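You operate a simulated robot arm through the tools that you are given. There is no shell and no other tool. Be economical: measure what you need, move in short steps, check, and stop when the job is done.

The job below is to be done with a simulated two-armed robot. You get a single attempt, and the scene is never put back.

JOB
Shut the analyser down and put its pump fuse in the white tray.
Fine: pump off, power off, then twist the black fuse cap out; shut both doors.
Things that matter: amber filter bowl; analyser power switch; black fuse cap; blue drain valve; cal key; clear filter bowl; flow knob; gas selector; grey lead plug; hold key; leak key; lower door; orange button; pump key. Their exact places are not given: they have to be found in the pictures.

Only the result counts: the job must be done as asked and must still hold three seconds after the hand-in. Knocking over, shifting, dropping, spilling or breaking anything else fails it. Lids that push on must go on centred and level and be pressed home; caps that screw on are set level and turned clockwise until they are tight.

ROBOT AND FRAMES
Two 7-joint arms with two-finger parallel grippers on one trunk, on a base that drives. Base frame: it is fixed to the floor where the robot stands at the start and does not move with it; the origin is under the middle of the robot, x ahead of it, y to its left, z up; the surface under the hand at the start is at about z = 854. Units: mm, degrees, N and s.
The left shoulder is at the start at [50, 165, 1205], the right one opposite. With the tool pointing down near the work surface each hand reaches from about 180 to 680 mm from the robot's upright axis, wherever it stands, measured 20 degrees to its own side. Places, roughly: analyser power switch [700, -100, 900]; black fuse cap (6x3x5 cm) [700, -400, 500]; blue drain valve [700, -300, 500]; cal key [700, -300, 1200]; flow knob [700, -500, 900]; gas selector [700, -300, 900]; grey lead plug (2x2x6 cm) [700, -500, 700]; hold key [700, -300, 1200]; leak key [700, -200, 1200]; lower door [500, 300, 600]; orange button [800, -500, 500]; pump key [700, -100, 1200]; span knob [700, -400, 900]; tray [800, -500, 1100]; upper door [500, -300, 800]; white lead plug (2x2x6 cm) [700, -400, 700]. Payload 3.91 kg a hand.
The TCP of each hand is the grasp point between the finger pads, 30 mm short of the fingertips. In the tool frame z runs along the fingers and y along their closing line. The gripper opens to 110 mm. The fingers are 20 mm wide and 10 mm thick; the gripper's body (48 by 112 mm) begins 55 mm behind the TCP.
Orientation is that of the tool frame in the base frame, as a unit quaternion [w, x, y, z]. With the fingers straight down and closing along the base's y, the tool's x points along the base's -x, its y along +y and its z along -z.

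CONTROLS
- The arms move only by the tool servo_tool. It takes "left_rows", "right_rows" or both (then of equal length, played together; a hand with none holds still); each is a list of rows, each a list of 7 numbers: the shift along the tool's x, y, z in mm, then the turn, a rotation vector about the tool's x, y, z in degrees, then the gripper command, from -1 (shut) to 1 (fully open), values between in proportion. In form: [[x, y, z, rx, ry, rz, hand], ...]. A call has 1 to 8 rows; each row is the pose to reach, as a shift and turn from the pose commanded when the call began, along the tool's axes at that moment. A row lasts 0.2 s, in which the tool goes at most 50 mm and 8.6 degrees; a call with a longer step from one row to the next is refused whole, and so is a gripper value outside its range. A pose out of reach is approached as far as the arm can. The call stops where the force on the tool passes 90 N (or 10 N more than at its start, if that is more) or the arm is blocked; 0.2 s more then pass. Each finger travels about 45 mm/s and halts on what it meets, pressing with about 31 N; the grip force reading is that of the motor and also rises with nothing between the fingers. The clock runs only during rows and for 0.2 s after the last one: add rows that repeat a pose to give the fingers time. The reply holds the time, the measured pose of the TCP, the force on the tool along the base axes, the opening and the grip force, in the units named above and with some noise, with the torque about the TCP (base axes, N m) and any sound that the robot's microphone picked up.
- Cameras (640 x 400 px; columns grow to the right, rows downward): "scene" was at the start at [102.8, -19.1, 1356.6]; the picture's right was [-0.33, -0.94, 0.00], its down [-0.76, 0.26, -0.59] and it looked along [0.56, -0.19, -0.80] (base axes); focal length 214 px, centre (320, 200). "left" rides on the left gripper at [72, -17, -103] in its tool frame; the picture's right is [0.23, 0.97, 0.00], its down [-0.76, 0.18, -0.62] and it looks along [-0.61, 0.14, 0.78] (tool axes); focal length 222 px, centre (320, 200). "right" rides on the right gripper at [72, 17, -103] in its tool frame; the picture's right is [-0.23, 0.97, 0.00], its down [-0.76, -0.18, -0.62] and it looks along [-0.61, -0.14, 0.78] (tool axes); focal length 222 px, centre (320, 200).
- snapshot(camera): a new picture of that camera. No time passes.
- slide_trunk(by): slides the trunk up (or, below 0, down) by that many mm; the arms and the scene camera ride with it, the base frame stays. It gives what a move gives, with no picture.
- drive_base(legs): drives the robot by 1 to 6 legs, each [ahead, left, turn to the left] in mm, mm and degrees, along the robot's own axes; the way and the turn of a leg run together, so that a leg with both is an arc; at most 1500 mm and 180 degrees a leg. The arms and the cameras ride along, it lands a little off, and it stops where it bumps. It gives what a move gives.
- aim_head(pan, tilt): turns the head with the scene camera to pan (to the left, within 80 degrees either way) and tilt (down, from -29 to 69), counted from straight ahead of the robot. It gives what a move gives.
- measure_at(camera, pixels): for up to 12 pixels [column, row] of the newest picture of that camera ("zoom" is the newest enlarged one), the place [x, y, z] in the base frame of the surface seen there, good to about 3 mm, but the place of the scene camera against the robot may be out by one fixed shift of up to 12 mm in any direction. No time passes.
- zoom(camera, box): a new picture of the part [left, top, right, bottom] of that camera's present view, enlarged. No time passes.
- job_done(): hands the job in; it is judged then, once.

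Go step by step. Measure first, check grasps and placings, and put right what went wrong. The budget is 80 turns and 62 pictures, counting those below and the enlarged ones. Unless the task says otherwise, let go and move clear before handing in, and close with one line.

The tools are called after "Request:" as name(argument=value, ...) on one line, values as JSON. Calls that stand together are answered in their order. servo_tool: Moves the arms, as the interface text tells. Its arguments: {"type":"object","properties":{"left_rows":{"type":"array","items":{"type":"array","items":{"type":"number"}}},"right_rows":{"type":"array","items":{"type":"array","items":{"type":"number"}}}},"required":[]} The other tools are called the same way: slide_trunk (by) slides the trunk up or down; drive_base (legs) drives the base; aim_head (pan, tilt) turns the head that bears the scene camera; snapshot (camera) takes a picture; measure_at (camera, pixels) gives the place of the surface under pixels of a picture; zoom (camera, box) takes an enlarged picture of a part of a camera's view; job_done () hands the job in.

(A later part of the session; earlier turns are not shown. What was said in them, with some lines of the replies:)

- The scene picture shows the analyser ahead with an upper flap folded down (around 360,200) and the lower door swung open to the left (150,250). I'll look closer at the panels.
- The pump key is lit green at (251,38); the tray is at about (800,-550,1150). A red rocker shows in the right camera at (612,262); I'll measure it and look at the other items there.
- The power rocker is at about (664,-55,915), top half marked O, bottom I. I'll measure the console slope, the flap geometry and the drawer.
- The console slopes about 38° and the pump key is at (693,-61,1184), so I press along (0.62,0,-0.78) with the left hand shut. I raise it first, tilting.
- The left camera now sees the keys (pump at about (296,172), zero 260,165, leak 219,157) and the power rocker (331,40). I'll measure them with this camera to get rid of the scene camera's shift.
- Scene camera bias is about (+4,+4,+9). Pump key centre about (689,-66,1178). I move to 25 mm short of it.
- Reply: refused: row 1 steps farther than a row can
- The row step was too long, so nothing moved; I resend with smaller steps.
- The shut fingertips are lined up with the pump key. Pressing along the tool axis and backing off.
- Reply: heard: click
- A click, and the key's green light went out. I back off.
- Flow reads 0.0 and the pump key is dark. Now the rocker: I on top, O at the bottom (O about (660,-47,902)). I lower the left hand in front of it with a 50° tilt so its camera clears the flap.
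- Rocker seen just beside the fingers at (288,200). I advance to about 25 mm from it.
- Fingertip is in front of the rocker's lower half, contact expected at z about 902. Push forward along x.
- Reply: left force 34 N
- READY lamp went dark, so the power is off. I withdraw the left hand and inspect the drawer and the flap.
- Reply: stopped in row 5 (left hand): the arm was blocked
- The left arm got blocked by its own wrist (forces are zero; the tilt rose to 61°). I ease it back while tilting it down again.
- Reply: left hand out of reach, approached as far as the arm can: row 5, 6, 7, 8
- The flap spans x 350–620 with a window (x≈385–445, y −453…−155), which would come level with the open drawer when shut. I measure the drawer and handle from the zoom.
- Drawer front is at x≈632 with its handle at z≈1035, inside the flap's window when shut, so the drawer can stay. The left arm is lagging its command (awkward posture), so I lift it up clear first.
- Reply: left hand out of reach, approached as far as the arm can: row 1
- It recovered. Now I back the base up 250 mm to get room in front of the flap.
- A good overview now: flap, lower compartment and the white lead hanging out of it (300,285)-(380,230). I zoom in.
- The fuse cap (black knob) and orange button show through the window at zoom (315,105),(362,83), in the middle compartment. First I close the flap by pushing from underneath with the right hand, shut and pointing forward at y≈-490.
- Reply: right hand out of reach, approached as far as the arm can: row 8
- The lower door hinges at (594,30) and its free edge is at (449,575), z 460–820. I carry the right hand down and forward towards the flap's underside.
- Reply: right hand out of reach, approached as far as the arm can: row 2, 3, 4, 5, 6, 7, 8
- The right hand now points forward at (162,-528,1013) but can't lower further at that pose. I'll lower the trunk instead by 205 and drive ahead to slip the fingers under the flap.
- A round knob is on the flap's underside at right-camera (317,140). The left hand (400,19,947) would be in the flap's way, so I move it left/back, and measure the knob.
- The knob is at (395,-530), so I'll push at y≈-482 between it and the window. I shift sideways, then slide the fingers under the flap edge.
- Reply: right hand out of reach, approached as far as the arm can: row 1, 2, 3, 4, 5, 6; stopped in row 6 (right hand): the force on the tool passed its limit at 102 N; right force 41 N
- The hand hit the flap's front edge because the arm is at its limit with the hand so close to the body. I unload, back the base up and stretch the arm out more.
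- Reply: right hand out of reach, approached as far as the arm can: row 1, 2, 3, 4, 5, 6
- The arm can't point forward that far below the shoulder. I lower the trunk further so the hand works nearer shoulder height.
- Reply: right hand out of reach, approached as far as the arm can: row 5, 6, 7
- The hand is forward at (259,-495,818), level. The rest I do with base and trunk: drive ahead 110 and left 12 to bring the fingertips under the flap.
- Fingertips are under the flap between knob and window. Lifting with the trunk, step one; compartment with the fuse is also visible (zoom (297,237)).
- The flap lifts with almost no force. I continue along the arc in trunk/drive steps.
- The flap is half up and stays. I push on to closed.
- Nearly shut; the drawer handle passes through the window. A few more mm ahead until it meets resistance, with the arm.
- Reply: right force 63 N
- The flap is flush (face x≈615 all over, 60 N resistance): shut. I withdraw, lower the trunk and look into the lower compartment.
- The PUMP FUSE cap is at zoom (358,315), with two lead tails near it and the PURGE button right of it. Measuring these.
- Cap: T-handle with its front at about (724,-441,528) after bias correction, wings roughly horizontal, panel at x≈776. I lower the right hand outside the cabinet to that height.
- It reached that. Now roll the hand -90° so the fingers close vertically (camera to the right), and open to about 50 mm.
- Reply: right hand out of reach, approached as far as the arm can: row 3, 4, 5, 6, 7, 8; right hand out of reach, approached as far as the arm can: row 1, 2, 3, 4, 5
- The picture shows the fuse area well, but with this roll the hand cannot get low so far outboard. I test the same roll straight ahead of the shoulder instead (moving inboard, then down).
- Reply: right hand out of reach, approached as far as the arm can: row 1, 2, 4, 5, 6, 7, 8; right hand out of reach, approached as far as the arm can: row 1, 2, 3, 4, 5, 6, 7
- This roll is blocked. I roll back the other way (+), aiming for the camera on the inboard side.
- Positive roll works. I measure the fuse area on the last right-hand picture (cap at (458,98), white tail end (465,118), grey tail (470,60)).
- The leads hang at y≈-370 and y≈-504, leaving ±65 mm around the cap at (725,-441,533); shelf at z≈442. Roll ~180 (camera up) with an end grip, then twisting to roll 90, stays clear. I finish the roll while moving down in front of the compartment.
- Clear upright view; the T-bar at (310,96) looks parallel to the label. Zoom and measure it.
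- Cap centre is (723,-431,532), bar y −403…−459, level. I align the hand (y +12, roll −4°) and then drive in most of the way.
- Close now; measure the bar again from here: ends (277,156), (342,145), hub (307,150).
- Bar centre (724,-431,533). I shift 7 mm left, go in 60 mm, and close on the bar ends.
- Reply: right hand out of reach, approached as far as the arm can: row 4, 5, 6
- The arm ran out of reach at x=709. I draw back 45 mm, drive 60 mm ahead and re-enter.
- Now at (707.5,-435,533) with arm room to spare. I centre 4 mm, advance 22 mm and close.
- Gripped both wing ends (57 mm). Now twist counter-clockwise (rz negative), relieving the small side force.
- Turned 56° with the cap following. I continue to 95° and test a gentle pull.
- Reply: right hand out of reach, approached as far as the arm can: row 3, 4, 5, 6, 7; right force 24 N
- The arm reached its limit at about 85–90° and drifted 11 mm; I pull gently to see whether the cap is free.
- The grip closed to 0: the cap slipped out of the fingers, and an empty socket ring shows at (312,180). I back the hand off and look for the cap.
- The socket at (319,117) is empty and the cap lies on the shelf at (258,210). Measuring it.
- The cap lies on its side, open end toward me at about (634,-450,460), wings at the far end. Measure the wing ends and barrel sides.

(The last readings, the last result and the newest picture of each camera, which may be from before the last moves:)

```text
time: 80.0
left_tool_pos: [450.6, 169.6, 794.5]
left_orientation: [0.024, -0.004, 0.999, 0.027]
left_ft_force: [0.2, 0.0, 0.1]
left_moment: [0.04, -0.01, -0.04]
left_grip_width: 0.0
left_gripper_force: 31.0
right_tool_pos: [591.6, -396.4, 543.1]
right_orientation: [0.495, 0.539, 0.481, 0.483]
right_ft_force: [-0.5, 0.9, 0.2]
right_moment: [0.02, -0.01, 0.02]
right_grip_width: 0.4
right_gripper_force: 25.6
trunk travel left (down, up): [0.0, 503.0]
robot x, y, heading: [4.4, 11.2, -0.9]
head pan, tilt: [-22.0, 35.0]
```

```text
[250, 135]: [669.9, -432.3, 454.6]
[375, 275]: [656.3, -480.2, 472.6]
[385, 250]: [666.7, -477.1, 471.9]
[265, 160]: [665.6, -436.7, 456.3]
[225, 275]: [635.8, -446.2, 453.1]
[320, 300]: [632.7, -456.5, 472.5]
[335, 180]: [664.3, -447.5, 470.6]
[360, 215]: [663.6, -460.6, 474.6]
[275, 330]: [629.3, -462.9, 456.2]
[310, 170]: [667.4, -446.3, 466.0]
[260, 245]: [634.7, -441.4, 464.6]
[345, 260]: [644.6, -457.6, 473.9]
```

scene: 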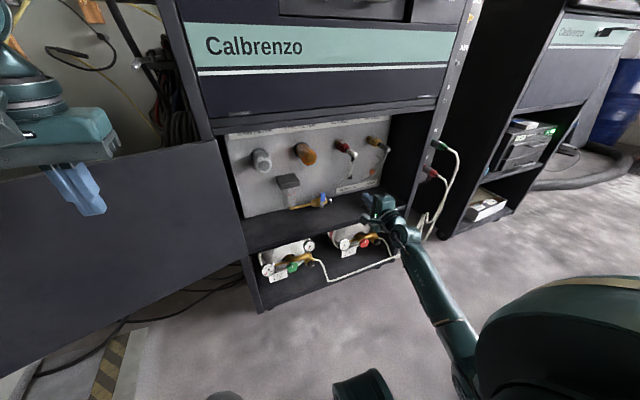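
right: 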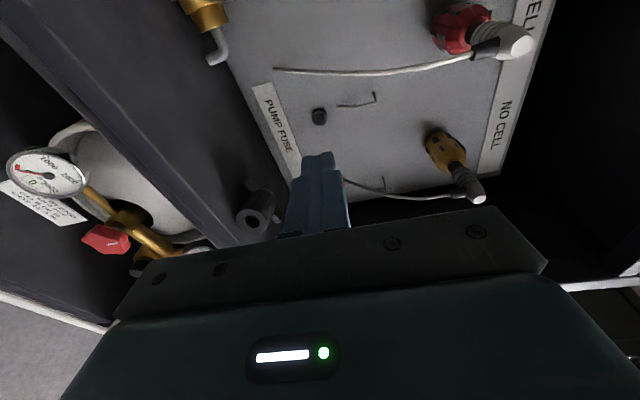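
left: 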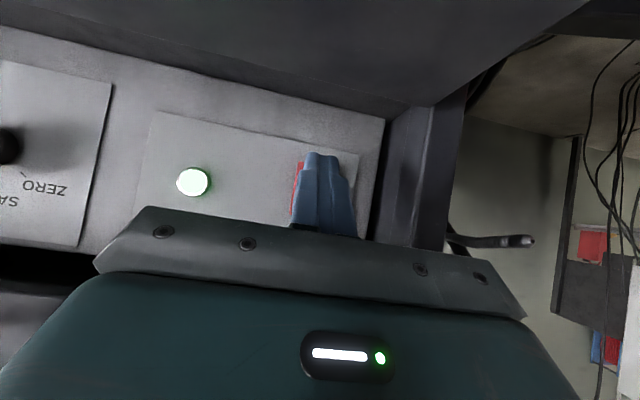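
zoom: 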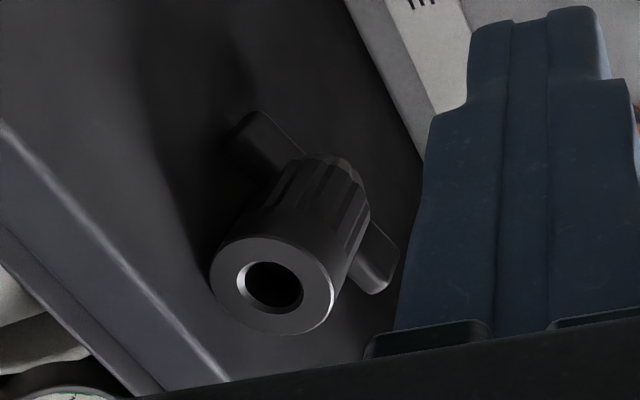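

Cap barrel axis runs from (633,-452,462) to (666,-456,463), Ø≈26, wings beyond x≈656. I'll grip the near 20 mm of the barrel from the front, fingers closing along y. First retreat and roll back to 180.

Request:
servo_tool(right_rows=[[0, 0, -20, 0, 0, 8, -1], [0, 0, -40, 0, 0, 16, -1], [-10, -10, -60, 0, 0, 24, -0.5], [-20, -20, -65, 0, 0, 32, 0], [-30, -32, -65, 0, 0, 40, 0.1], [-38, -44, -65, 0, 0, 48, 0.1], [-46, -58, -65, 0, 0, 56, 0.1], [-52, -72, -65, 0, 0, 64, 0.1]])

Request:
servo_tool(right_rows=[[0, 0, 0, 0, 0, 8, 0.1], [0, 0, 0, 0, 0, 16, 0.1], [0, 0, 0, 0, 0, 24, 0.1], [0, 0, 0, 0, 0, 30, 0.1], [0, 0, 0, 0, 0, 30, 0.1]])

```text
time: 81.8
left_tool_pos: [451.5, 170.3, 794.1]
left_orientation: [0.025, -0.004, 0.999, 0.028]
left_ft_force: [0.6, -0.1, -0.6]
left_moment: [-0.03, 0.0, 0.01]
left_grip_width: 0.1
left_gripper_force: 30.8
right_tool_pos: [519.5, -441.0, 473.2]
right_orientation: [0.164, 0.712, 0.121, 0.672]
right_ft_force: [0.3, 0.5, 0.2]
right_moment: [-0.03, 0.02, 0.02]
right_grip_width: 60.5
right_gripper_force: 0.1
trunk travel left (down, up): [0.0, 503.0]
robot x, y, heading: [5.5, 11.4, -0.7]
head pan, tilt: [-22.0, 35.0]
```

```text
time: 83.0
left_tool_pos: [450.6, 169.5, 795.1]
left_orientation: [0.025, -0.004, 0.999, 0.027]
left_ft_force: [-0.6, -0.1, 0.2]
left_moment: [0.01, -0.02, -0.03]
left_grip_width: 0.1
left_gripper_force: 30.6
right_tool_pos: [521.7, -439.8, 473.1]
right_orientation: [-0.016, 0.718, -0.067, 0.693]
right_ft_force: [0.9, 0.0, -0.3]
right_moment: [-0.01, 0.0, -0.01]
right_grip_width: 60.5
right_gripper_force: 0.0
trunk travel left (down, up): [0.0, 503.0]
robot x, y, heading: [7.6, 11.8, -0.9]
head pan, tilt: [-22.0, 35.0]
```

Nearly level; I correct the 7° over-roll and take a picture of the cap.

Request:
servo_tool(right_rows=[[-6, 4, 10, 0, 0, -3.5, 0.1], [-12, 8, 20, 0, 0, -7, 0.1], [-12, 8, 20, 0, 0, -7, 0.1]])

Request:
snapshot(camera="right")

```text
time: 83.8
left_tool_pos: [451.2, 169.4, 795.5]
left_orientation: [0.024, -0.004, 0.999, 0.027]
left_ft_force: [0.3, -0.1, -0.5]
left_moment: [0.02, -0.03, 0.03]
left_grip_width: 0.0
left_gripper_force: 30.9
right_tool_pos: [540.5, -447.8, 459.7]
right_orientation: [0.027, 0.721, -0.023, 0.692]
right_ft_force: [0.6, 0.1, -0.3]
right_moment: [-0.03, 0.02, 0.01]
right_grip_width: 60.5
right_gripper_force: 0.0
trunk travel left (down, up): [0.0, 503.0]
robot x, y, heading: [6.8, 9.0, -0.8]
head pan, tilt: [-22.0, 35.0]
```

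```text
10 pictures are left
```

right: 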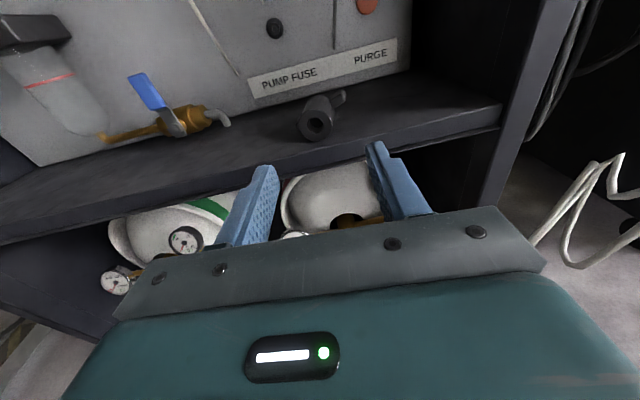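

Cap's open end at (318,122), right wing up at (340,97). Measuring cap and shelf edge from here.

Request:
measure_at(camera="right", pixels=[[302, 122], [331, 120], [318, 107], [317, 136], [341, 97], [325, 102], [308, 108], [270, 145], [400, 135], [300, 100]])

```text
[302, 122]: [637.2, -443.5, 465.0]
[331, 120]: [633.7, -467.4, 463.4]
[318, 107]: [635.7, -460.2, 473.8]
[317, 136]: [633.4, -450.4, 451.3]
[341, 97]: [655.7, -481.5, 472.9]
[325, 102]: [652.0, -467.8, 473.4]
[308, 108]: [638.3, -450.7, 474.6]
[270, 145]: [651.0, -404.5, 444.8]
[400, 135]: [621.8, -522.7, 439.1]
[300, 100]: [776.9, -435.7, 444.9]
```

Target TCP (625,-455,463). Advance 85 mm along the tool, 7 mm up, then close on the barrel.

Request:
servo_tool(right_rows=[[7, 1, 0, 0, 0, 0, 0.1], [7, 1, 25, 0, 0, 0, 0.1], [7, 1, 50, 0, 0, 0, 0.1], [7, 1, 70, 0, 0, 0, 0.1], [7, 1, 85, 0, 0, 0, 0.1], [7, 1, 85, 0, 0, 0, -0.3], [7, 1, 85, 0, 0, 0, -1], [7, 1, 85, 0, 0, 0, -1]])

Request:
zoom(camera="right", box=[160, 60, 480, 260])

```text
time: 85.6
left_tool_pos: [451.0, 169.9, 795.7]
left_orientation: [0.024, -0.005, 0.999, 0.027]
left_ft_force: [-0.2, -0.4, -0.5]
left_moment: [0.0, -0.01, 0.03]
left_grip_width: 0.0
left_gripper_force: 31.1
right_tool_pos: [625.4, -454.6, 463.6]
right_orientation: [0.026, 0.721, -0.023, 0.692]
right_ft_force: [-0.4, 0.3, 1.0]
right_moment: [0.03, 0.02, 0.01]
right_grip_width: 28.6
right_gripper_force: 25.7
trunk travel left (down, up): [0.0, 503.0]
robot x, y, heading: [6.5, 10.0, -1.1]
head pan, tilt: [-22.0, 35.0]
```

```text
2.00 times, centred on (320, 160) of right
```

zoom: 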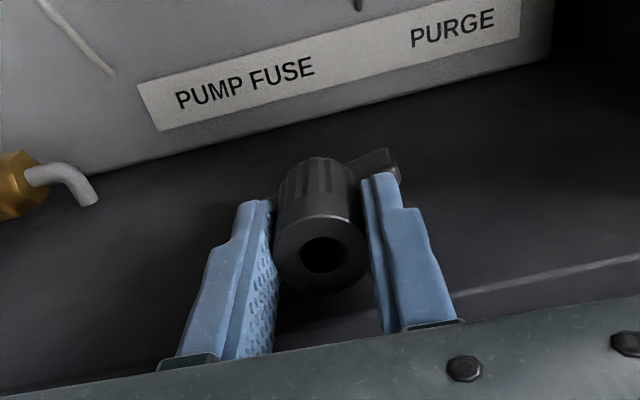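

Barrel gripped at 28.6 mm. Lift a little and back out of the cabinet.

Request:
servo_tool(right_rows=[[10, 0, 0, 0, 0, 0, -1], [22, 0, 0, 0, 0, 0, -1], [28, 0, -20, 0, 0, 0, -1], [28, 0, -45, 0, 0, 0, -1], [28, 0, -70, 0, 0, 0, -1], [28, 0, -90, 0, 0, 0, -1]])

Request:
drive_base(legs=[[-230, 0, 0]])

Request:
slide_trunk(by=490)

Request:
aim_head(pan=-30, tilt=25)

Request:
snapshot(camera="scene")

```text
time: 87.0
left_tool_pos: [451.3, 169.1, 794.2]
left_orientation: [0.023, -0.004, 0.999, 0.027]
left_ft_force: [-0.2, -0.1, 0.0]
left_moment: [0.01, 0.01, 0.02]
left_grip_width: 0.0
left_gripper_force: 31.4
right_tool_pos: [536.6, -450.3, 495.0]
right_orientation: [0.026, 0.721, -0.023, 0.692]
right_ft_force: [-0.6, 0.6, 0.5]
right_moment: [-0.03, 0.04, 0.04]
right_grip_width: 28.6
right_gripper_force: 25.6
trunk travel left (down, up): [0.0, 503.0]
robot x, y, heading: [7.5, 13.0, -0.7]
head pan, tilt: [-22.0, 35.0]
```

```text
time: 88.7
left_tool_pos: [226.1, 173.2, 794.5]
left_orientation: [0.023, -0.005, 0.999, 0.027]
left_ft_force: [0.0, -0.5, -0.9]
left_moment: [-0.04, 0.01, -0.03]
left_grip_width: 0.1
left_gripper_force: 31.0
right_tool_pos: [315.2, -445.8, 495.6]
right_orientation: [0.026, 0.721, -0.022, 0.692]
right_ft_force: [1.4, -0.5, -0.4]
right_moment: [-0.01, -0.01, 0.02]
right_grip_width: 28.7
right_gripper_force: 26.5
trunk travel left (down, up): [0.0, 503.0]
robot x, y, heading: [-218.1, 13.9, -1.0]
head pan, tilt: [-22.0, 35.0]
```

```text
refused: 490 is not a number from -400 to 400
```

```text
time: 89.4
left_tool_pos: [227.3, 174.1, 795.8]
left_orientation: [0.024, -0.005, 0.999, 0.028]
left_ft_force: [0.0, 0.7, -0.4]
left_moment: [-0.01, 0.0, -0.03]
left_grip_width: 0.2
left_gripper_force: 31.0
right_tool_pos: [315.7, -446.3, 494.9]
right_orientation: [0.026, 0.722, -0.022, 0.691]
right_ft_force: [0.7, 0.6, 0.1]
right_moment: [-0.03, 0.0, 0.03]
right_grip_width: 28.6
right_gripper_force: 26.0
trunk travel left (down, up): [0.0, 503.0]
robot x, y, heading: [-216.1, 12.1, -0.9]
head pan, tilt: [-30.0, 25.0]
```

```text
8 pictures are left
```

scene: 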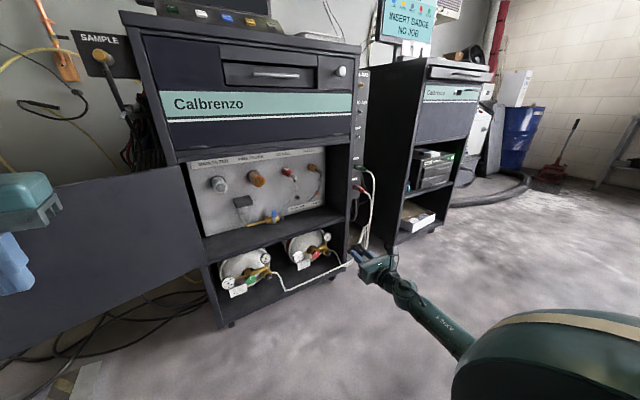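

Holding the cap, out of the cabinet. Trunk must go up in two steps; then I raise the hand.

Request:
slide_trunk(by=400)

Request:
slide_trunk(by=100)

Request:
servo_tool(right_rows=[[30, 0, 0, 0, 0, 0, -1], [60, 0, 0, 0, 0, 0, -1], [90, 0, 0, 0, 0, 0, -1], [120, 0, 0, 0, 0, 0, -1], [150, 0, 0, 0, 0, 0, -1], [180, 0, 0, 0, 0, 0, -1], [210, 0, 0, 0, 0, 0, -1], [240, 0, 0, 0, 0, 0, -1]])

Request:
aim_head(pan=-30, tilt=28)

Request:
snapshot(camera="scene")

```text
time: 93.2
left_tool_pos: [227.7, 172.8, 1195.9]
left_orientation: [0.023, -0.005, 0.999, 0.027]
left_ft_force: [-0.2, -0.2, 0.2]
left_moment: [0.02, -0.01, 0.02]
left_grip_width: 0.0
left_gripper_force: 30.8
right_tool_pos: [315.7, -445.6, 895.2]
right_orientation: [0.026, 0.722, -0.023, 0.692]
right_ft_force: [-0.6, 0.4, 0.1]
right_moment: [-0.02, 0.0, -0.03]
right_grip_width: 28.5
right_gripper_force: 26.1
trunk travel left (down, up): [-400.0, 103.0]
robot x, y, heading: [-219.1, 13.2, -0.9]
head pan, tilt: [-30.0, 25.0]
```

```text
time: 94.6
left_tool_pos: [226.8, 174.0, 1294.5]
left_orientation: [0.023, -0.005, 0.999, 0.027]
left_ft_force: [-0.4, 0.5, 0.8]
left_moment: [0.0, -0.01, -0.01]
left_grip_width: 0.0
left_gripper_force: 30.9
right_tool_pos: [315.2, -445.8, 995.5]
right_orientation: [0.026, 0.721, -0.023, 0.692]
right_ft_force: [-0.6, -0.6, -0.7]
right_moment: [0.0, -0.01, 0.0]
right_grip_width: 28.4
right_gripper_force: 25.5
trunk travel left (down, up): [-500.0, 3.0]
robot x, y, heading: [-216.5, 17.3, -0.9]
head pan, tilt: [-30.0, 25.0]
```

```text
time: 96.4
left_tool_pos: [227.3, 174.4, 1295.0]
left_orientation: [0.024, -0.005, 0.999, 0.027]
left_ft_force: [0.1, -0.3, 1.3]
left_moment: [-0.01, 0.03, 0.03]
left_grip_width: 0.0
left_gripper_force: 31.0
right_tool_pos: [323.4, -444.3, 1235.9]
right_orientation: [0.026, 0.721, -0.022, 0.692]
right_ft_force: [0.4, -0.1, -0.4]
right_moment: [0.01, 0.01, -0.01]
right_grip_width: 28.2
right_gripper_force: 26.0
trunk travel left (down, up): [-500.0, 3.0]
robot x, y, heading: [-216.0, 12.8, -0.7]
head pan, tilt: [-30.0, 25.0]
```

```text
time: 97.0
left_tool_pos: [227.0, 173.1, 1294.4]
left_orientation: [0.024, -0.005, 0.999, 0.027]
left_ft_force: [0.4, -1.6, 0.7]
left_moment: [0.02, 0.0, 0.0]
left_grip_width: 0.1
left_gripper_force: 30.7
right_tool_pos: [324.7, -444.7, 1235.8]
right_orientation: [0.026, 0.721, -0.023, 0.692]
right_ft_force: [0.4, -0.2, -0.1]
right_moment: [0.01, 0.0, 0.0]
right_grip_width: 28.7
right_gripper_force: 26.3
trunk travel left (down, up): [-500.0, 3.0]
robot x, y, heading: [-212.3, 16.7, -0.9]
head pan, tilt: [-30.0, 28.0]
```

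```text
7 pictures are left
```

scene: 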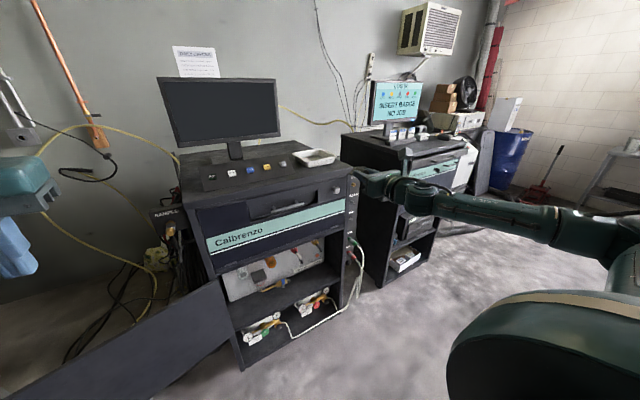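

Upper door stays shut. Tray visible at about (314,158). Measure its rim corners and floor.

Request:
measure_at(camera="scene", pixels=[[293, 154], [322, 149], [335, 157], [306, 165], [314, 157], [310, 159], [320, 155], [328, 153], [300, 160], [325, 166], [307, 151], [285, 160]])

```text
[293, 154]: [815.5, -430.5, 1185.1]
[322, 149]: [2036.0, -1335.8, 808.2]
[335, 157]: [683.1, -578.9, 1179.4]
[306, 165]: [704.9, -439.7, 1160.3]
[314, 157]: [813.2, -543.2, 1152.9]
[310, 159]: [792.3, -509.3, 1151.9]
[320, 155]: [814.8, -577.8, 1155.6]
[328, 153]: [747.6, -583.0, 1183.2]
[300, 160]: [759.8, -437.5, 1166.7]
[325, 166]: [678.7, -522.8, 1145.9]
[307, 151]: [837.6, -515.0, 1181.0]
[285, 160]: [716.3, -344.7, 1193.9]
```

Tray: rim z≈1174, floor ≈1143, centre about (765,-512). I pitch the hand 35° down, then drive up to the tray.

Request:
servo_tool(right_rows=[[0, 0, 0, 0, -7, 0, -1], [0, 0, 0, 0, -14, 0, -1], [0, 0, 0, 0, -21, 0, -1], [0, 0, 0, 0, -28, 0, -1], [0, 0, 0, 0, -34, 0, -1], [0, 0, 0, 0, -34, 0, -1]])

Request:
drive_base(legs=[[0, -65, 0], [240, 0, 0]])

```text
time: 98.4
left_tool_pos: [227.6, 173.8, 1294.4]
left_orientation: [0.025, -0.004, 0.999, 0.027]
left_ft_force: [-0.1, 1.1, -0.6]
left_moment: [-0.01, 0.02, 0.03]
left_grip_width: 0.3
left_gripper_force: 31.0
right_tool_pos: [324.9, -445.0, 1235.6]
right_orientation: [0.018, 0.892, -0.028, 0.451]
right_ft_force: [-0.3, 0.2, -0.3]
right_moment: [0.0, 0.03, 0.02]
right_grip_width: 28.1
right_gripper_force: 26.6
trunk travel left (down, up): [-500.0, 3.0]
robot x, y, heading: [-218.1, 16.4, -0.8]
head pan, tilt: [-30.0, 28.0]
```

```text
time: 101.0
left_tool_pos: [460.2, 106.1, 1295.0]
left_orientation: [0.023, -0.005, 0.999, 0.028]
left_ft_force: [0.3, 0.1, 0.5]
left_moment: [0.04, 0.04, 0.01]
left_grip_width: 0.1
left_gripper_force: 31.0
right_tool_pos: [557.5, -511.6, 1236.7]
right_orientation: [0.018, 0.892, -0.029, 0.451]
right_ft_force: [0.0, 0.0, 0.3]
right_moment: [0.01, -0.03, 0.01]
right_grip_width: 28.6
right_gripper_force: 26.0
trunk travel left (down, up): [-500.0, 3.0]
robot x, y, heading: [17.7, -52.6, -0.5]
head pan, tilt: [-30.0, 28.0]
```

At (557,-512,1237), pitched 36°. Now forward over the tray.

Request:
servo_tool(right_rows=[[22, -2, 28, 0, 0, 0, -1], [44, -5, 56, 0, 0, 0, -1], [66, -7, 84, 0, 0, 0, -1], [88, -10, 112, 0, 0, 0, -1], [109, -12, 140, 0, 0, 0, -1], [109, -12, 140, 0, 0, 0, -1]])

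Request:
snapshot(camera="right")

```text
time: 102.4
left_tool_pos: [460.6, 105.3, 1295.2]
left_orientation: [0.024, -0.006, 0.999, 0.027]
left_ft_force: [1.0, -0.3, 0.3]
left_moment: [0.0, 0.0, 0.0]
left_grip_width: 0.0
left_gripper_force: 31.0
right_tool_pos: [738.1, -516.6, 1237.9]
right_orientation: [0.016, 0.892, -0.029, 0.451]
right_ft_force: [0.4, -0.6, -0.5]
right_moment: [0.03, 0.0, 0.04]
right_grip_width: 28.6
right_gripper_force: 25.7
trunk travel left (down, up): [-500.0, 3.0]
robot x, y, heading: [16.7, -50.8, -0.6]
head pan, tilt: [-30.0, 28.0]
```

```text
6 pictures are left
```

right: 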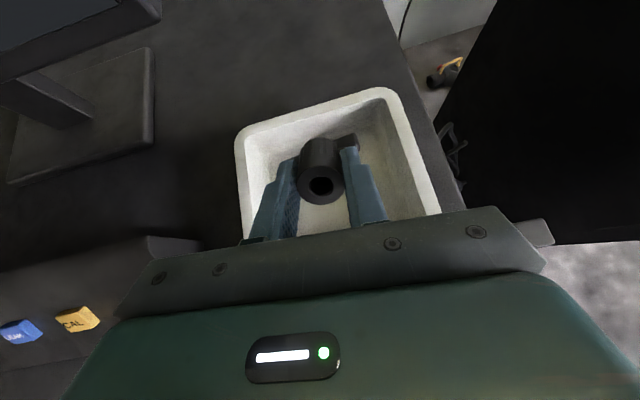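

The cap is over the tray. Measure floor and rims from this closer view.

Request:
measure_at(camera="right", pixels=[[375, 140], [270, 160], [310, 218], [243, 145], [340, 97], [385, 93], [432, 190], [246, 220], [265, 190], [400, 190], [335, 228]])

```text
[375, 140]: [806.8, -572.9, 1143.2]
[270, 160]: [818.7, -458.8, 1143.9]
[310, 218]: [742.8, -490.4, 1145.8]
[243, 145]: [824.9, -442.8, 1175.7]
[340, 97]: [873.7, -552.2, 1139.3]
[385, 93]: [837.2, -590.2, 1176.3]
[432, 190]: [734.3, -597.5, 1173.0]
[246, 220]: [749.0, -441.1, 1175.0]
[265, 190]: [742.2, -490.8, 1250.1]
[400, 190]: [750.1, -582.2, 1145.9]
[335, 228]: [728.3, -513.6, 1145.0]
```

Floor z≈1144. Lower 50 mm so the cap touches the floor, then open.

Request:
servo_tool(right_rows=[[-12, 0, 9, 0, 0, 0, -1], [-24, 0, 18, 0, 0, 0, -1], [-34, 0, 25, 0, 0, 0, -1], [-40, 0, 29.5, 0, 0, 0, -1], [-40, 0, 29.5, 0, 0, 0, -1]])

```text
time: 103.6
left_tool_pos: [459.2, 105.7, 1294.5]
left_orientation: [0.024, -0.006, 0.999, 0.028]
left_ft_force: [0.0, -0.9, 0.0]
left_moment: [0.01, -0.03, 0.01]
left_grip_width: 0.2
left_gripper_force: 30.8
right_tool_pos: [735.0, -510.6, 1191.2]
right_orientation: [0.018, 0.891, -0.029, 0.452]
right_ft_force: [-0.6, 0.5, 0.2]
right_moment: [0.04, -0.02, 0.0]
right_grip_width: 28.1
right_gripper_force: 25.8
trunk travel left (down, up): [-500.0, 3.0]
robot x, y, heading: [20.1, -52.5, -0.4]
head pan, tilt: [-30.0, 28.0]
```

No contact yet; lower up to 12 mm more, then open.

Request:
servo_tool(right_rows=[[-3, 0, 2.4, 0, 0, 0, -1], [-6, 0, 4.7, 0, 0, 0, -1], [-8, 0, 6, 0, 0, 0, -1], [-8, 0, 6, 0, 0, 0, -1]])

```text
time: 104.6
left_tool_pos: [458.8, 106.5, 1295.1]
left_orientation: [0.024, -0.006, 0.999, 0.027]
left_ft_force: [0.6, 0.0, -0.6]
left_moment: [-0.01, 0.01, -0.02]
left_grip_width: 0.0
left_gripper_force: 30.9
right_tool_pos: [734.6, -512.3, 1183.7]
right_orientation: [0.018, 0.891, -0.029, 0.453]
right_ft_force: [1.6, -1.2, 9.6]
right_moment: [-0.09, -0.46, -0.03]
right_grip_width: 28.2
right_gripper_force: 25.4
trunk travel left (down, up): [-500.0, 3.0]
robot x, y, heading: [17.1, -56.0, -0.8]
head pan, tilt: [-30.0, 28.0]
```

Contact with the tray floor (9.6 N). Open and withdraw back along the tool axis.

Request:
servo_tool(right_rows=[[1, 0, -1, 0, 0, 0, -0.3], [1, 0, -1, 0, 0, 0, 0.0], [1, 0, -1, 0, 0, 0, 0.0], [4, 0, -25, 0, 0, 0, 0.0], [10, 0, -55, 0, 0, 0, 0.0], [20, 0, -90, 0, 0, 0, 0.0], [30, 0, -130, 0, 0, 0, 0.0]])

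Request:
snapshot(camera="right")

```text
time: 106.2
left_tool_pos: [458.8, 106.2, 1295.2]
left_orientation: [0.023, -0.006, 0.999, 0.027]
left_ft_force: [0.3, -0.2, -0.1]
left_moment: [-0.03, 0.01, 0.01]
left_grip_width: 0.2
left_gripper_force: 31.1
right_tool_pos: [649.0, -505.6, 1283.9]
right_orientation: [0.018, 0.892, -0.029, 0.452]
right_ft_force: [0.0, 0.7, -1.6]
right_moment: [0.01, 0.02, -0.01]
right_grip_width: 55.1
right_gripper_force: 0.1
trunk travel left (down, up): [-500.0, 3.0]
robot x, y, heading: [14.2, -53.2, -0.8]
head pan, tilt: [-30.0, 28.0]
```

```text
5 pictures are left
```

right: 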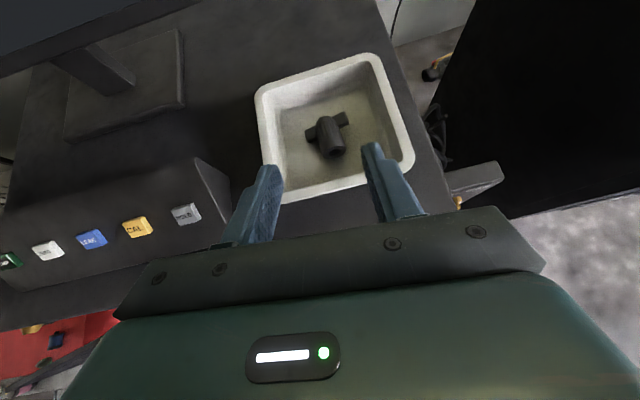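

The fuse lies in the tray. Now the lower door; I measure its top edge on the last scene picture (door top edge from about (215,277) to (20,378)).

Request:
measure_at(camera="scene", pixels=[[216, 281], [200, 290], [160, 308], [120, 327], [80, 347], [40, 366], [15, 378], [200, 300], [120, 340], [230, 360], [180, 395], [100, 395]])

```text
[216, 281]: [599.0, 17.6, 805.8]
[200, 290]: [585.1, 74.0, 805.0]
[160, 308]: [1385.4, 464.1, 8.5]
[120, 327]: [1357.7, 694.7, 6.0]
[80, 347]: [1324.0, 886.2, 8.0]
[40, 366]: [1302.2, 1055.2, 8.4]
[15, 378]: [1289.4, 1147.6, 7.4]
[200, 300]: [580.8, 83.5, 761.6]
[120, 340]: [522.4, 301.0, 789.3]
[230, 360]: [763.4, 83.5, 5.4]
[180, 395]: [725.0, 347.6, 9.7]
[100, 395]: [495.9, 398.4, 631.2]
```

Door top is z≈798, inner face line x≈595−0.27(y−14), i.e. opened about 165°. I'll straddle its top edge with the left hand's open fingers, pull it round, then push it home. First tuck the right arm back and prepare the left (turn +50°, open).

Request:
servo_tool(right_rows=[[-3, 2, -36, 0, 0, 0, -1], [-7, 4, -72, 0, 0, 0, -1], [-10, 6, -108, 0, 0, 0, -1], [-14, 8, -145, 0, 0, 0, -1], [-17, 10, -181, 0, 0, 0, -1], [-20, 12, -217, 0, 0, 0, -1], [-24, 14, -253, 0, 0, 0, -1], [-27, 16, -290, 0, 0, 0, -1]], left_rows=[[-14, 17, 0, 0, 0, 6.25, 0], [-28, 35, 0, 0, 0, 12.5, 1], [-43, 53, 0, 0, 0, 18.75, 1], [-57, 70, 0, 0, 0, 25, 1], [-72, 88, 0, 0, 0, 31.25, 1], [-86, 106, 0, 0, 0, 37.5, 1], [-100, 123, 0, 0, 0, 43.75, 1], [-115, 141, 0, 0, 0, 50, 1]])

Request:
drive_base(legs=[[-60, 93, 0]])

Request:
slide_trunk(by=-125)

```text
time: 108.0
left_tool_pos: [573.6, 250.0, 1305.9]
left_orientation: [0.01, 0.418, 0.908, 0.035]
left_ft_force: [-0.9, -0.2, -0.5]
left_moment: [-0.02, 0.02, -0.01]
left_grip_width: 110.0
left_gripper_force: 0.0
right_tool_pos: [399.5, -503.0, 1431.7]
right_orientation: [0.019, 0.892, -0.029, 0.452]
right_ft_force: [0.4, 1.0, -0.2]
right_moment: [-0.03, 0.02, 0.01]
right_grip_width: 0.0
right_gripper_force: 31.4
trunk travel left (down, up): [-500.0, 3.0]
robot x, y, heading: [15.1, -52.8, -0.8]
head pan, tilt: [-30.0, 28.0]
```

```text
time: 109.5
left_tool_pos: [515.7, 343.4, 1304.4]
left_orientation: [0.011, 0.417, 0.908, 0.034]
left_ft_force: [-0.4, -0.4, -0.3]
left_moment: [0.0, -0.03, -0.02]
left_grip_width: 110.2
left_gripper_force: 0.0
right_tool_pos: [342.7, -409.7, 1431.5]
right_orientation: [0.019, 0.891, -0.029, 0.452]
right_ft_force: [0.3, 0.2, -0.5]
right_moment: [0.02, -0.01, 0.0]
right_grip_width: 0.3
right_gripper_force: 31.3
trunk travel left (down, up): [-500.0, 3.0]
robot x, y, heading: [-44.1, 43.2, -0.8]
head pan, tilt: [-30.0, 28.0]
```

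```text
time: 111.0
left_tool_pos: [515.9, 342.1, 1180.3]
left_orientation: [0.01, 0.417, 0.908, 0.035]
left_ft_force: [1.2, -0.2, -0.5]
left_moment: [0.02, 0.01, 0.02]
left_grip_width: 110.1
left_gripper_force: 0.4
right_tool_pos: [342.5, -410.4, 1305.7]
right_orientation: [0.019, 0.891, -0.03, 0.452]
right_ft_force: [0.6, -0.1, -1.0]
right_moment: [0.05, -0.02, -0.01]
right_grip_width: 0.3
right_gripper_force: 31.0
trunk travel left (down, up): [-375.0, 128.0]
robot x, y, heading: [-39.5, 38.6, -1.0]
head pan, tilt: [-30.0, 28.0]
```

Positioned at (516,342) above the door with closing axis at 41°. Lower to z≈870 and look.

Request:
servo_tool(left_rows=[[0, 0, 40, 0, 0, 0, 1], [0, 0, 80, 0, 0, 0, 1], [0, 0, 120, 0, 0, 0, 1], [0, 0, 160, 0, 0, 0, 1], [0, 0, 200, 0, 0, 0, 1], [0, 0, 240, 0, 0, 0, 1], [0, 0, 280, 0, 0, 0, 1], [0, 0, 310, 0, 0, 0, 1]])

Request:
snapshot(camera="left")

```text
time: 112.8
left_tool_pos: [532.7, 361.3, 872.3]
left_orientation: [0.01, 0.418, 0.908, 0.035]
left_ft_force: [0.1, -0.1, 0.5]
left_moment: [0.03, 0.01, -0.03]
left_grip_width: 110.1
left_gripper_force: 0.0
right_tool_pos: [342.5, -410.4, 1307.2]
right_orientation: [0.019, 0.892, -0.031, 0.451]
right_ft_force: [-0.6, 0.0, -0.5]
right_moment: [0.01, 0.03, -0.01]
right_grip_width: 0.0
right_gripper_force: 31.0
trunk travel left (down, up): [-375.0, 128.0]
robot x, y, heading: [-37.7, 38.3, -0.6]
head pan, tilt: [-30.0, 28.0]
```

```text
4 pictures are left
```

left: 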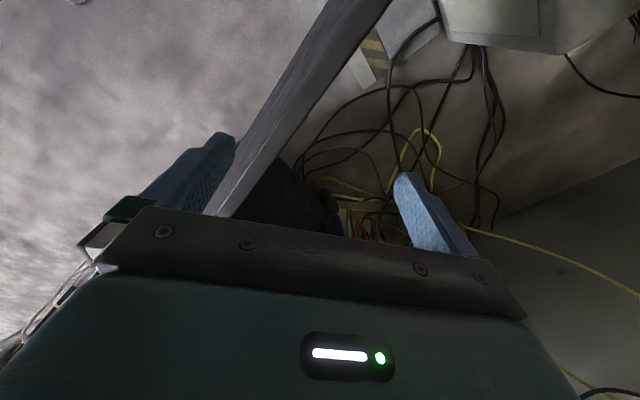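

Good: the door's top edge runs between the fingers (from (370,0) to (225,205)). Measure the edge for a final check.

Request:
measure_at(camera="left", pixels=[[230, 195], [250, 165], [300, 90], [340, 35], [243, 170], [270, 150], [380, 10]])

```text
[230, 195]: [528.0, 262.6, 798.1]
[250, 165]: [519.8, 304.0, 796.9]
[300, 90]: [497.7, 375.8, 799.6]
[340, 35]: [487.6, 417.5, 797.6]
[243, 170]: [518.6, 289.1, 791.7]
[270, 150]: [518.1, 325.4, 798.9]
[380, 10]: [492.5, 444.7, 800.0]
```

Door edge at (505,361,798); I shift 20 mm toward it and go down 82 mm so the fingers straddle it.

Request:
servo_tool(left_rows=[[0, -20, 0, 0, 0, 0, 1], [0, -20, 25, 0, 0, 0, 1], [0, -20, 50, 0, 0, 0, 1], [0, -20, 70, 0, 0, 0, 1], [0, -20, 82, 0, 0, 0, 1]])

Request:
drive_base(legs=[[-80, -37, 0]])

```text
time: 114.0
left_tool_pos: [518.7, 352.4, 788.6]
left_orientation: [0.01, 0.418, 0.908, 0.035]
left_ft_force: [0.1, -0.2, 0.3]
left_moment: [0.03, -0.02, -0.01]
left_grip_width: 110.1
left_gripper_force: 0.1
right_tool_pos: [343.1, -410.2, 1306.4]
right_orientation: [0.018, 0.891, -0.03, 0.452]
right_ft_force: [0.4, -0.6, 0.0]
right_moment: [0.0, -0.02, 0.0]
right_grip_width: 0.0
right_gripper_force: 30.5
trunk travel left (down, up): [-375.0, 128.0]
robot x, y, heading: [-42.3, 34.7, -0.9]
head pan, tilt: [-30.0, 28.0]
```

```text
time: 115.1
left_tool_pos: [436.2, 317.6, 788.9]
left_orientation: [0.01, 0.416, 0.909, 0.035]
left_ft_force: [0.0, 0.5, 0.6]
left_moment: [0.0, 0.0, 0.01]
left_grip_width: 110.0
left_gripper_force: 0.2
right_tool_pos: [263.2, -446.1, 1306.7]
right_orientation: [0.017, 0.892, -0.027, 0.451]
right_ft_force: [-0.5, -0.1, -0.6]
right_moment: [0.0, -0.02, -0.01]
right_grip_width: 0.0
right_gripper_force: 30.8
trunk travel left (down, up): [-375.0, 128.0]
robot x, y, heading: [-120.2, 11.3, -0.6]
head pan, tilt: [-30.0, 28.0]
```

The hand moved with no binding. I carry on along the arc.

Request:
drive_base(legs=[[-76, -61, 0], [-54, -70, 0], [-34, -82, 0]])

Request:
snapshot(camera="left")

```text
time: 118.2
left_tool_pos: [274.1, 104.9, 789.4]
left_orientation: [0.01, 0.417, 0.908, 0.035]
left_ft_force: [-0.6, -1.1, 0.2]
left_moment: [0.01, -0.01, -0.05]
left_grip_width: 110.0
left_gripper_force: 0.0
right_tool_pos: [98.7, -659.6, 1306.9]
right_orientation: [0.018, 0.892, -0.029, 0.451]
right_ft_force: [0.0, 0.0, 0.3]
right_moment: [-0.01, -0.06, 0.01]
right_grip_width: 0.0
right_gripper_force: 30.7
trunk travel left (down, up): [-375.0, 128.0]
robot x, y, heading: [-282.4, -209.9, -0.9]
head pan, tilt: [-30.0, 28.0]
```

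```text
3 pictures are left
```

left: 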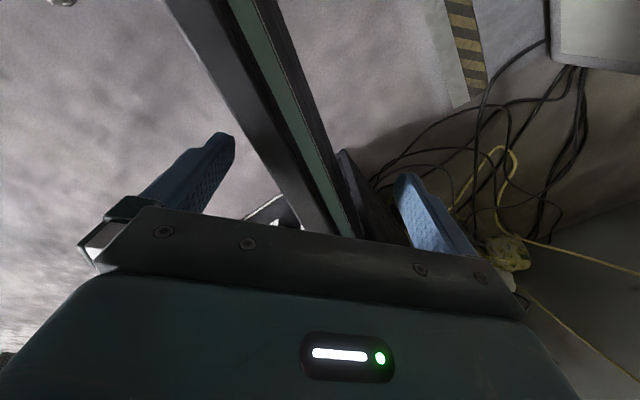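

Door is still between the fingers and following; measure its edge.

Request:
measure_at(camera="left", pixels=[[310, 225], [280, 170], [240, 90], [200, 20], [240, 10], [345, 220], [300, 110], [300, 215]])

```text
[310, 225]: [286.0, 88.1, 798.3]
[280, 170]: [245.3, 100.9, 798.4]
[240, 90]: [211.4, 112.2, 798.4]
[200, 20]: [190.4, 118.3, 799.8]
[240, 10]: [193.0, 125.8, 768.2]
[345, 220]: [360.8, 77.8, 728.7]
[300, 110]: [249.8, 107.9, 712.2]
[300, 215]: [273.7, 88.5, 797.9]
```

Door is at φ≈107°, aligned on line (286,88)–(190,118). I turn the left hand −50° in place so it stays aligned for the rest of the swing, then continue.

Request:
servo_tool(left_rows=[[0, 0, 0, 0, 0, -8, 1], [0, 0, 0, 0, 0, -16, 1], [0, 0, 0, 0, 0, -24, 1], [0, 0, 0, 0, 0, -32, 1], [0, 0, 0, 0, 0, -40, 1], [0, 0, 0, 0, 0, -48, 1], [0, 0, 0, 0, 0, -55, 1]])

Request:
drive_base(legs=[[-9, -88, 0], [11, -87, 0]])

```text
time: 119.8
left_tool_pos: [274.2, 104.5, 789.0]
left_orientation: [0.025, -0.05, 0.998, 0.026]
left_ft_force: [0.8, 0.6, 0.8]
left_moment: [-0.01, -0.01, 0.03]
left_grip_width: 110.1
left_gripper_force: 0.1
right_tool_pos: [99.6, -657.7, 1306.7]
right_orientation: [0.019, 0.892, -0.029, 0.451]
right_ft_force: [-0.5, 1.1, 1.0]
right_moment: [0.01, -0.03, 0.01]
right_grip_width: 0.0
right_gripper_force: 31.3
trunk travel left (down, up): [-375.0, 128.0]
robot x, y, heading: [-281.4, -207.7, -0.4]
head pan, tilt: [-30.0, 28.0]
```

```text
time: 122.3
left_tool_pos: [273.9, -72.3, 789.6]
left_orientation: [0.024, -0.051, 0.998, 0.026]
left_ft_force: [-1.1, 0.2, 0.0]
left_moment: [0.06, -0.03, 0.01]
left_grip_width: 110.1
left_gripper_force: 0.2
right_tool_pos: [100.8, -835.2, 1306.5]
right_orientation: [0.018, 0.892, -0.028, 0.451]
right_ft_force: [1.3, 0.2, 0.3]
right_moment: [0.02, -0.03, 0.02]
right_grip_width: 0.3
right_gripper_force: 31.3
trunk travel left (down, up): [-375.0, 128.0]
robot x, y, heading: [-283.2, -385.2, -0.4]
head pan, tilt: [-30.0, 28.0]
```

Smooth. Next arc legs to φ≈32°.

Request:
drive_base(legs=[[34, -80, 0], [53, -70, 0], [60, -48, 0]])

Request:
snapshot(camera="left")

```text
time: 125.3
left_tool_pos: [419.0, -266.7, 789.4]
left_orientation: [0.025, -0.052, 0.998, 0.027]
left_ft_force: [-0.2, 0.4, -1.1]
left_moment: [0.03, 0.0, 0.02]
left_grip_width: 109.9
left_gripper_force: 0.0
right_tool_pos: [248.7, -1030.6, 1305.7]
right_orientation: [0.018, 0.892, -0.028, 0.45]
right_ft_force: [0.5, -0.3, -0.2]
right_moment: [0.04, 0.0, -0.01]
right_grip_width: 0.0
right_gripper_force: 31.1
trunk travel left (down, up): [-375.0, 128.0]
robot x, y, heading: [-139.7, -583.2, -0.5]
head pan, tilt: [-30.0, 28.0]
```

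```text
2 pictures are left
```

left: 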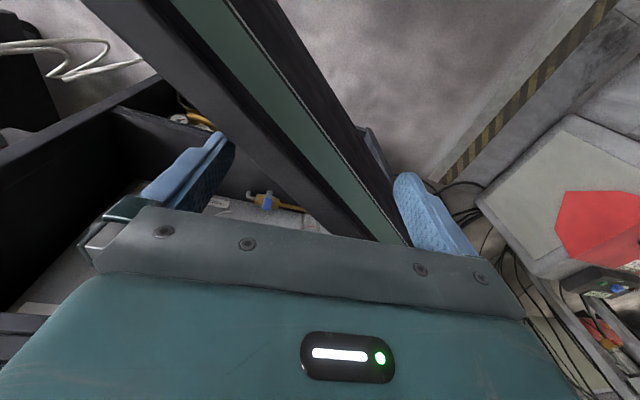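

Request:
measure_at(camera="left", pixels=[[330, 215], [250, 120], [170, 40], [115, 5], [385, 225], [310, 130], [215, 15]])

```text
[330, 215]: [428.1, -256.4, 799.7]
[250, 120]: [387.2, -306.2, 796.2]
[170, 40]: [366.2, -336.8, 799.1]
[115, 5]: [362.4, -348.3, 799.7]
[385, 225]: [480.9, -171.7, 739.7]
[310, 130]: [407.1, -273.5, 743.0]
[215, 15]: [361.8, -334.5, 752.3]
```

Door at φ≈37°, outer face on the robot's side. I lift the hand out, tilt it 45° forward and shut it, to push the outer face home.

Request:
servo_tool(left_rows=[[0, 0, -30, 0, 0, 0, 1], [0, 0, -60, 0, 0, 0, 1], [0, 0, -90, 0, -8, 0, 1], [0, 0, -110, 0, -16, 0, 0], [0, 0, -110, 0, -24, 0, -1], [0, 0, -110, 0, -32, 0, -1], [0, 0, -110, 0, -40, 0, -1], [0, 0, -110, 0, -45, 0, -1]])

Request:
drive_base(legs=[[-130, -20, 0]])

```text
time: 127.1
left_tool_pos: [413.3, -273.7, 899.9]
left_orientation: [0.407, -0.037, 0.912, 0.044]
left_ft_force: [0.0, 0.4, -0.7]
left_moment: [0.03, 0.03, -0.01]
left_grip_width: 4.1
left_gripper_force: 0.0
right_tool_pos: [247.4, -1029.9, 1306.9]
right_orientation: [0.016, 0.892, -0.026, 0.452]
right_ft_force: [0.2, 0.1, 0.0]
right_moment: [-0.05, -0.01, 0.0]
right_grip_width: 0.1
right_gripper_force: 31.1
trunk travel left (down, up): [-375.0, 128.0]
robot x, y, heading: [-133.5, -581.1, -0.4]
head pan, tilt: [-30.0, 28.0]
```

```text
time: 128.3
left_tool_pos: [287.5, -293.3, 900.0]
left_orientation: [0.405, -0.037, 0.913, 0.043]
left_ft_force: [0.0, 0.2, -0.5]
left_moment: [0.0, 0.04, 0.0]
left_grip_width: 0.0
left_gripper_force: 30.8
right_tool_pos: [117.9, -1051.0, 1307.3]
right_orientation: [0.018, 0.892, -0.028, 0.451]
right_ft_force: [-1.0, -0.8, 0.7]
right_moment: [-0.01, 0.01, 0.01]
right_grip_width: 0.0
right_gripper_force: 30.2
trunk travel left (down, up): [-375.0, 128.0]
robot x, y, heading: [-264.2, -600.1, -0.6]
head pan, tilt: [-30.0, 28.0]
```

Now lower with the trunk 130 mm and push ahead.

Request:
slide_trunk(by=-130)

Request:
drive_base(legs=[[220, 0, 0]])

Request:
drive_base(legs=[[45, 0, 0]])

```text
time: 129.9
left_tool_pos: [286.8, -293.0, 770.3]
left_orientation: [0.405, -0.037, 0.913, 0.044]
left_ft_force: [-0.1, -0.6, -0.1]
left_moment: [0.01, -0.01, -0.02]
left_grip_width: 0.0
left_gripper_force: 31.1
right_tool_pos: [119.1, -1050.7, 1176.6]
right_orientation: [0.017, 0.892, -0.028, 0.451]
right_ft_force: [0.2, 0.0, 0.5]
right_moment: [-0.04, 0.02, 0.0]
right_grip_width: 0.0
right_gripper_force: 31.1
trunk travel left (down, up): [-245.0, 258.0]
robot x, y, heading: [-263.7, -600.6, -0.8]
head pan, tilt: [-30.0, 28.0]
```

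```text
time: 131.6
left_tool_pos: [506.4, -297.3, 770.5]
left_orientation: [0.406, -0.036, 0.912, 0.043]
left_ft_force: [0.6, 0.2, -0.4]
left_moment: [0.0, 0.02, 0.03]
left_grip_width: 0.1
left_gripper_force: 30.9
right_tool_pos: [337.8, -1052.3, 1176.8]
right_orientation: [0.018, 0.891, -0.028, 0.452]
right_ft_force: [0.3, 0.1, 1.1]
right_moment: [-0.01, 0.0, 0.0]
right_grip_width: 0.0
right_gripper_force: 30.7
trunk travel left (down, up): [-245.0, 258.0]
robot x, y, heading: [-45.5, -604.4, -0.6]
head pan, tilt: [-30.0, 28.0]
```

```text
time: 132.5
left_tool_pos: [552.4, -296.6, 769.5]
left_orientation: [0.405, -0.036, 0.913, 0.042]
left_ft_force: [0.4, 0.2, -0.3]
left_moment: [-0.01, 0.01, -0.03]
left_grip_width: 0.0
left_gripper_force: 31.1
right_tool_pos: [383.1, -1053.0, 1175.9]
right_orientation: [0.019, 0.892, -0.029, 0.451]
right_ft_force: [0.1, 0.5, 0.2]
right_moment: [-0.02, -0.02, 0.0]
right_grip_width: 0.1
right_gripper_force: 31.0
trunk travel left (down, up): [-245.0, 258.0]
robot x, y, heading: [-2.6, -602.3, -0.4]
head pan, tilt: [-30.0, 28.0]
5 turns are left
```

Five turns left. Push the last ~30 mm with the arm until it meets the stop, and look.

Request:
servo_tool(left_rows=[[-4, 0, 4.4, 0, 0, 0, -1], [-8, 0, 9, 0, 0, 0, -1], [-12, 0, 13, 0, 0, 0, -1], [-16, 0, 17.6, 0, 0, 0, -1], [-20, 0, 22, 0, 0, 0, -1], [-24, 0, 26, 0, 0, 0, -1], [-27, 0, 29, 0, 0, 0, -1], [-27, 0, 29, 0, 0, 0, -1]])

Request:
aim_head(pan=15, tilt=35)

Request:
snapshot(camera="scene")

```text
time: 134.3
left_tool_pos: [583.0, -294.1, 770.8]
left_orientation: [0.4, -0.037, 0.915, 0.044]
left_ft_force: [-81.6, -6.0, 8.7]
left_moment: [-0.43, 0.85, -0.22]
left_grip_width: 0.1
left_gripper_force: 31.2
right_tool_pos: [376.8, -1054.9, 1178.8]
right_orientation: [0.017, 0.891, -0.028, 0.454]
right_ft_force: [-0.8, -0.3, 0.1]
right_moment: [0.0, 0.01, -0.01]
right_grip_width: 0.1
right_gripper_force: 30.9
trunk travel left (down, up): [-245.0, 258.0]
robot x, y, heading: [-0.5, -605.2, -0.5]
head pan, tilt: [-30.0, 28.0]
```

```text
time: 135.4
left_tool_pos: [584.4, -294.9, 771.4]
left_orientation: [0.399, -0.037, 0.915, 0.044]
left_ft_force: [-88.9, -10.7, 10.6]
left_moment: [-0.1, 0.89, -0.32]
left_grip_width: 0.0
left_gripper_force: 31.1
right_tool_pos: [375.8, -1054.8, 1178.9]
right_orientation: [0.016, 0.89, -0.028, 0.455]
right_ft_force: [-0.5, -0.2, -0.7]
right_moment: [0.04, 0.0, -0.01]
right_grip_width: 0.0
right_gripper_force: 31.0
trunk travel left (down, up): [-245.0, 258.0]
robot x, y, heading: [0.9, -603.1, -0.5]
head pan, tilt: [15.0, 35.0]
```

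```text
1 pictures are left
4 turns are left
```

scene: 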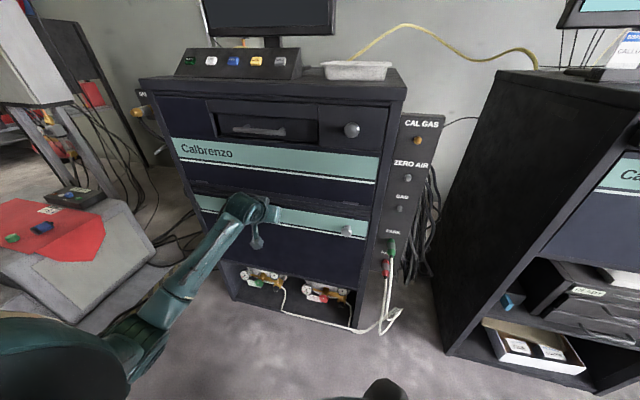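

Door has met its stop at 80–90 N and looks flush. I back off straight, then check both doors' plane with a measurement.

Request:
measure_at(camera="scene", pixels=[[200, 203], [240, 195], [300, 235], [350, 240], [360, 212], [350, 265], [220, 245], [200, 150], [360, 180], [310, 165], [350, 228]])

Request:
servo_tool(left_rows=[[6, 0, -7, 0, 0, 0, -1], [14, 0, -15, 0, 0, 0, -1], [20, 0, -22, 0, 0, 0, -1]])

Request:
drive_base(legs=[[-200, 0, 0]])

Request:
snapshot(camera="scene")

```text
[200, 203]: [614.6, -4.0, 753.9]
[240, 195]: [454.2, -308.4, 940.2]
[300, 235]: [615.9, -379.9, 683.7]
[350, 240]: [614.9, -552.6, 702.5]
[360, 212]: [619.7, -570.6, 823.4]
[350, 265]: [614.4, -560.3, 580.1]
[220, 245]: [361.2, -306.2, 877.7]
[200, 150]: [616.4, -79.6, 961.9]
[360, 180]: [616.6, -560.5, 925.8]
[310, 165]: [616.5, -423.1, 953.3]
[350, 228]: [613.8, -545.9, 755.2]
```

```text
time: 136.2
left_tool_pos: [563.3, -294.7, 771.9]
left_orientation: [0.406, -0.037, 0.912, 0.045]
left_ft_force: [0.2, 0.0, -1.2]
left_moment: [0.02, 0.02, 0.0]
left_grip_width: 0.0
left_gripper_force: 31.5
right_tool_pos: [382.0, -1054.2, 1177.3]
right_orientation: [0.018, 0.891, -0.029, 0.452]
right_ft_force: [-0.6, -0.4, 0.4]
right_moment: [-0.02, -0.01, 0.01]
right_grip_width: 0.1
right_gripper_force: 31.0
trunk travel left (down, up): [-245.0, 258.0]
robot x, y, heading: [1.6, -602.1, -0.7]
head pan, tilt: [15.0, 35.0]
```

```text
time: 137.8
left_tool_pos: [367.2, -293.2, 771.9]
left_orientation: [0.405, -0.036, 0.912, 0.043]
left_ft_force: [0.5, 0.3, 0.1]
left_moment: [0.02, 0.03, -0.01]
left_grip_width: 0.0
left_gripper_force: 30.8
right_tool_pos: [189.0, -1051.8, 1175.5]
right_orientation: [0.018, 0.892, -0.028, 0.451]
right_ft_force: [0.6, 0.7, 0.6]
right_moment: [0.0, 0.03, -0.02]
right_grip_width: 0.0
right_gripper_force: 31.2
trunk travel left (down, up): [-245.0, 258.0]
robot x, y, heading: [-199.5, -600.1, -0.7]
head pan, tilt: [15.0, 35.0]
```

```text
0 pictures are left
3 turns are left
```

scene: 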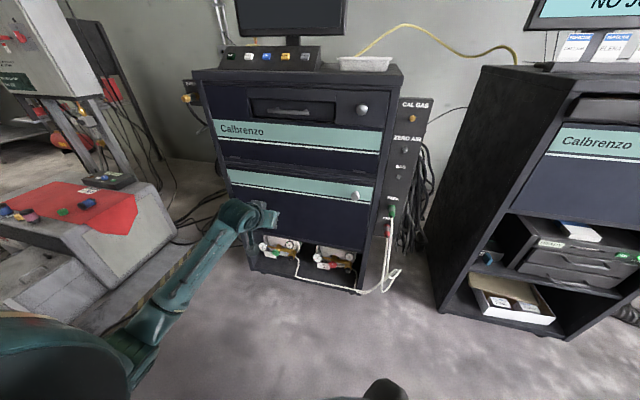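

Both doors measure flush (x≈614–617 across both) and stay shut after the hand has moved clear; the fuse is in the tray, and the pump and power are off. Handing in.

Request:
job_done()

```text
The job is handed in.
```

The analyser is shut down: pump off first, then power. The pump fuse cap is twisted out and lying in the white tray, and both doors are closed flush. The cap slipped from the gripper as it came free and dropped onto the compartment shelf, so I picked it up from there. I saw no sign that anything else was knocked or moved.
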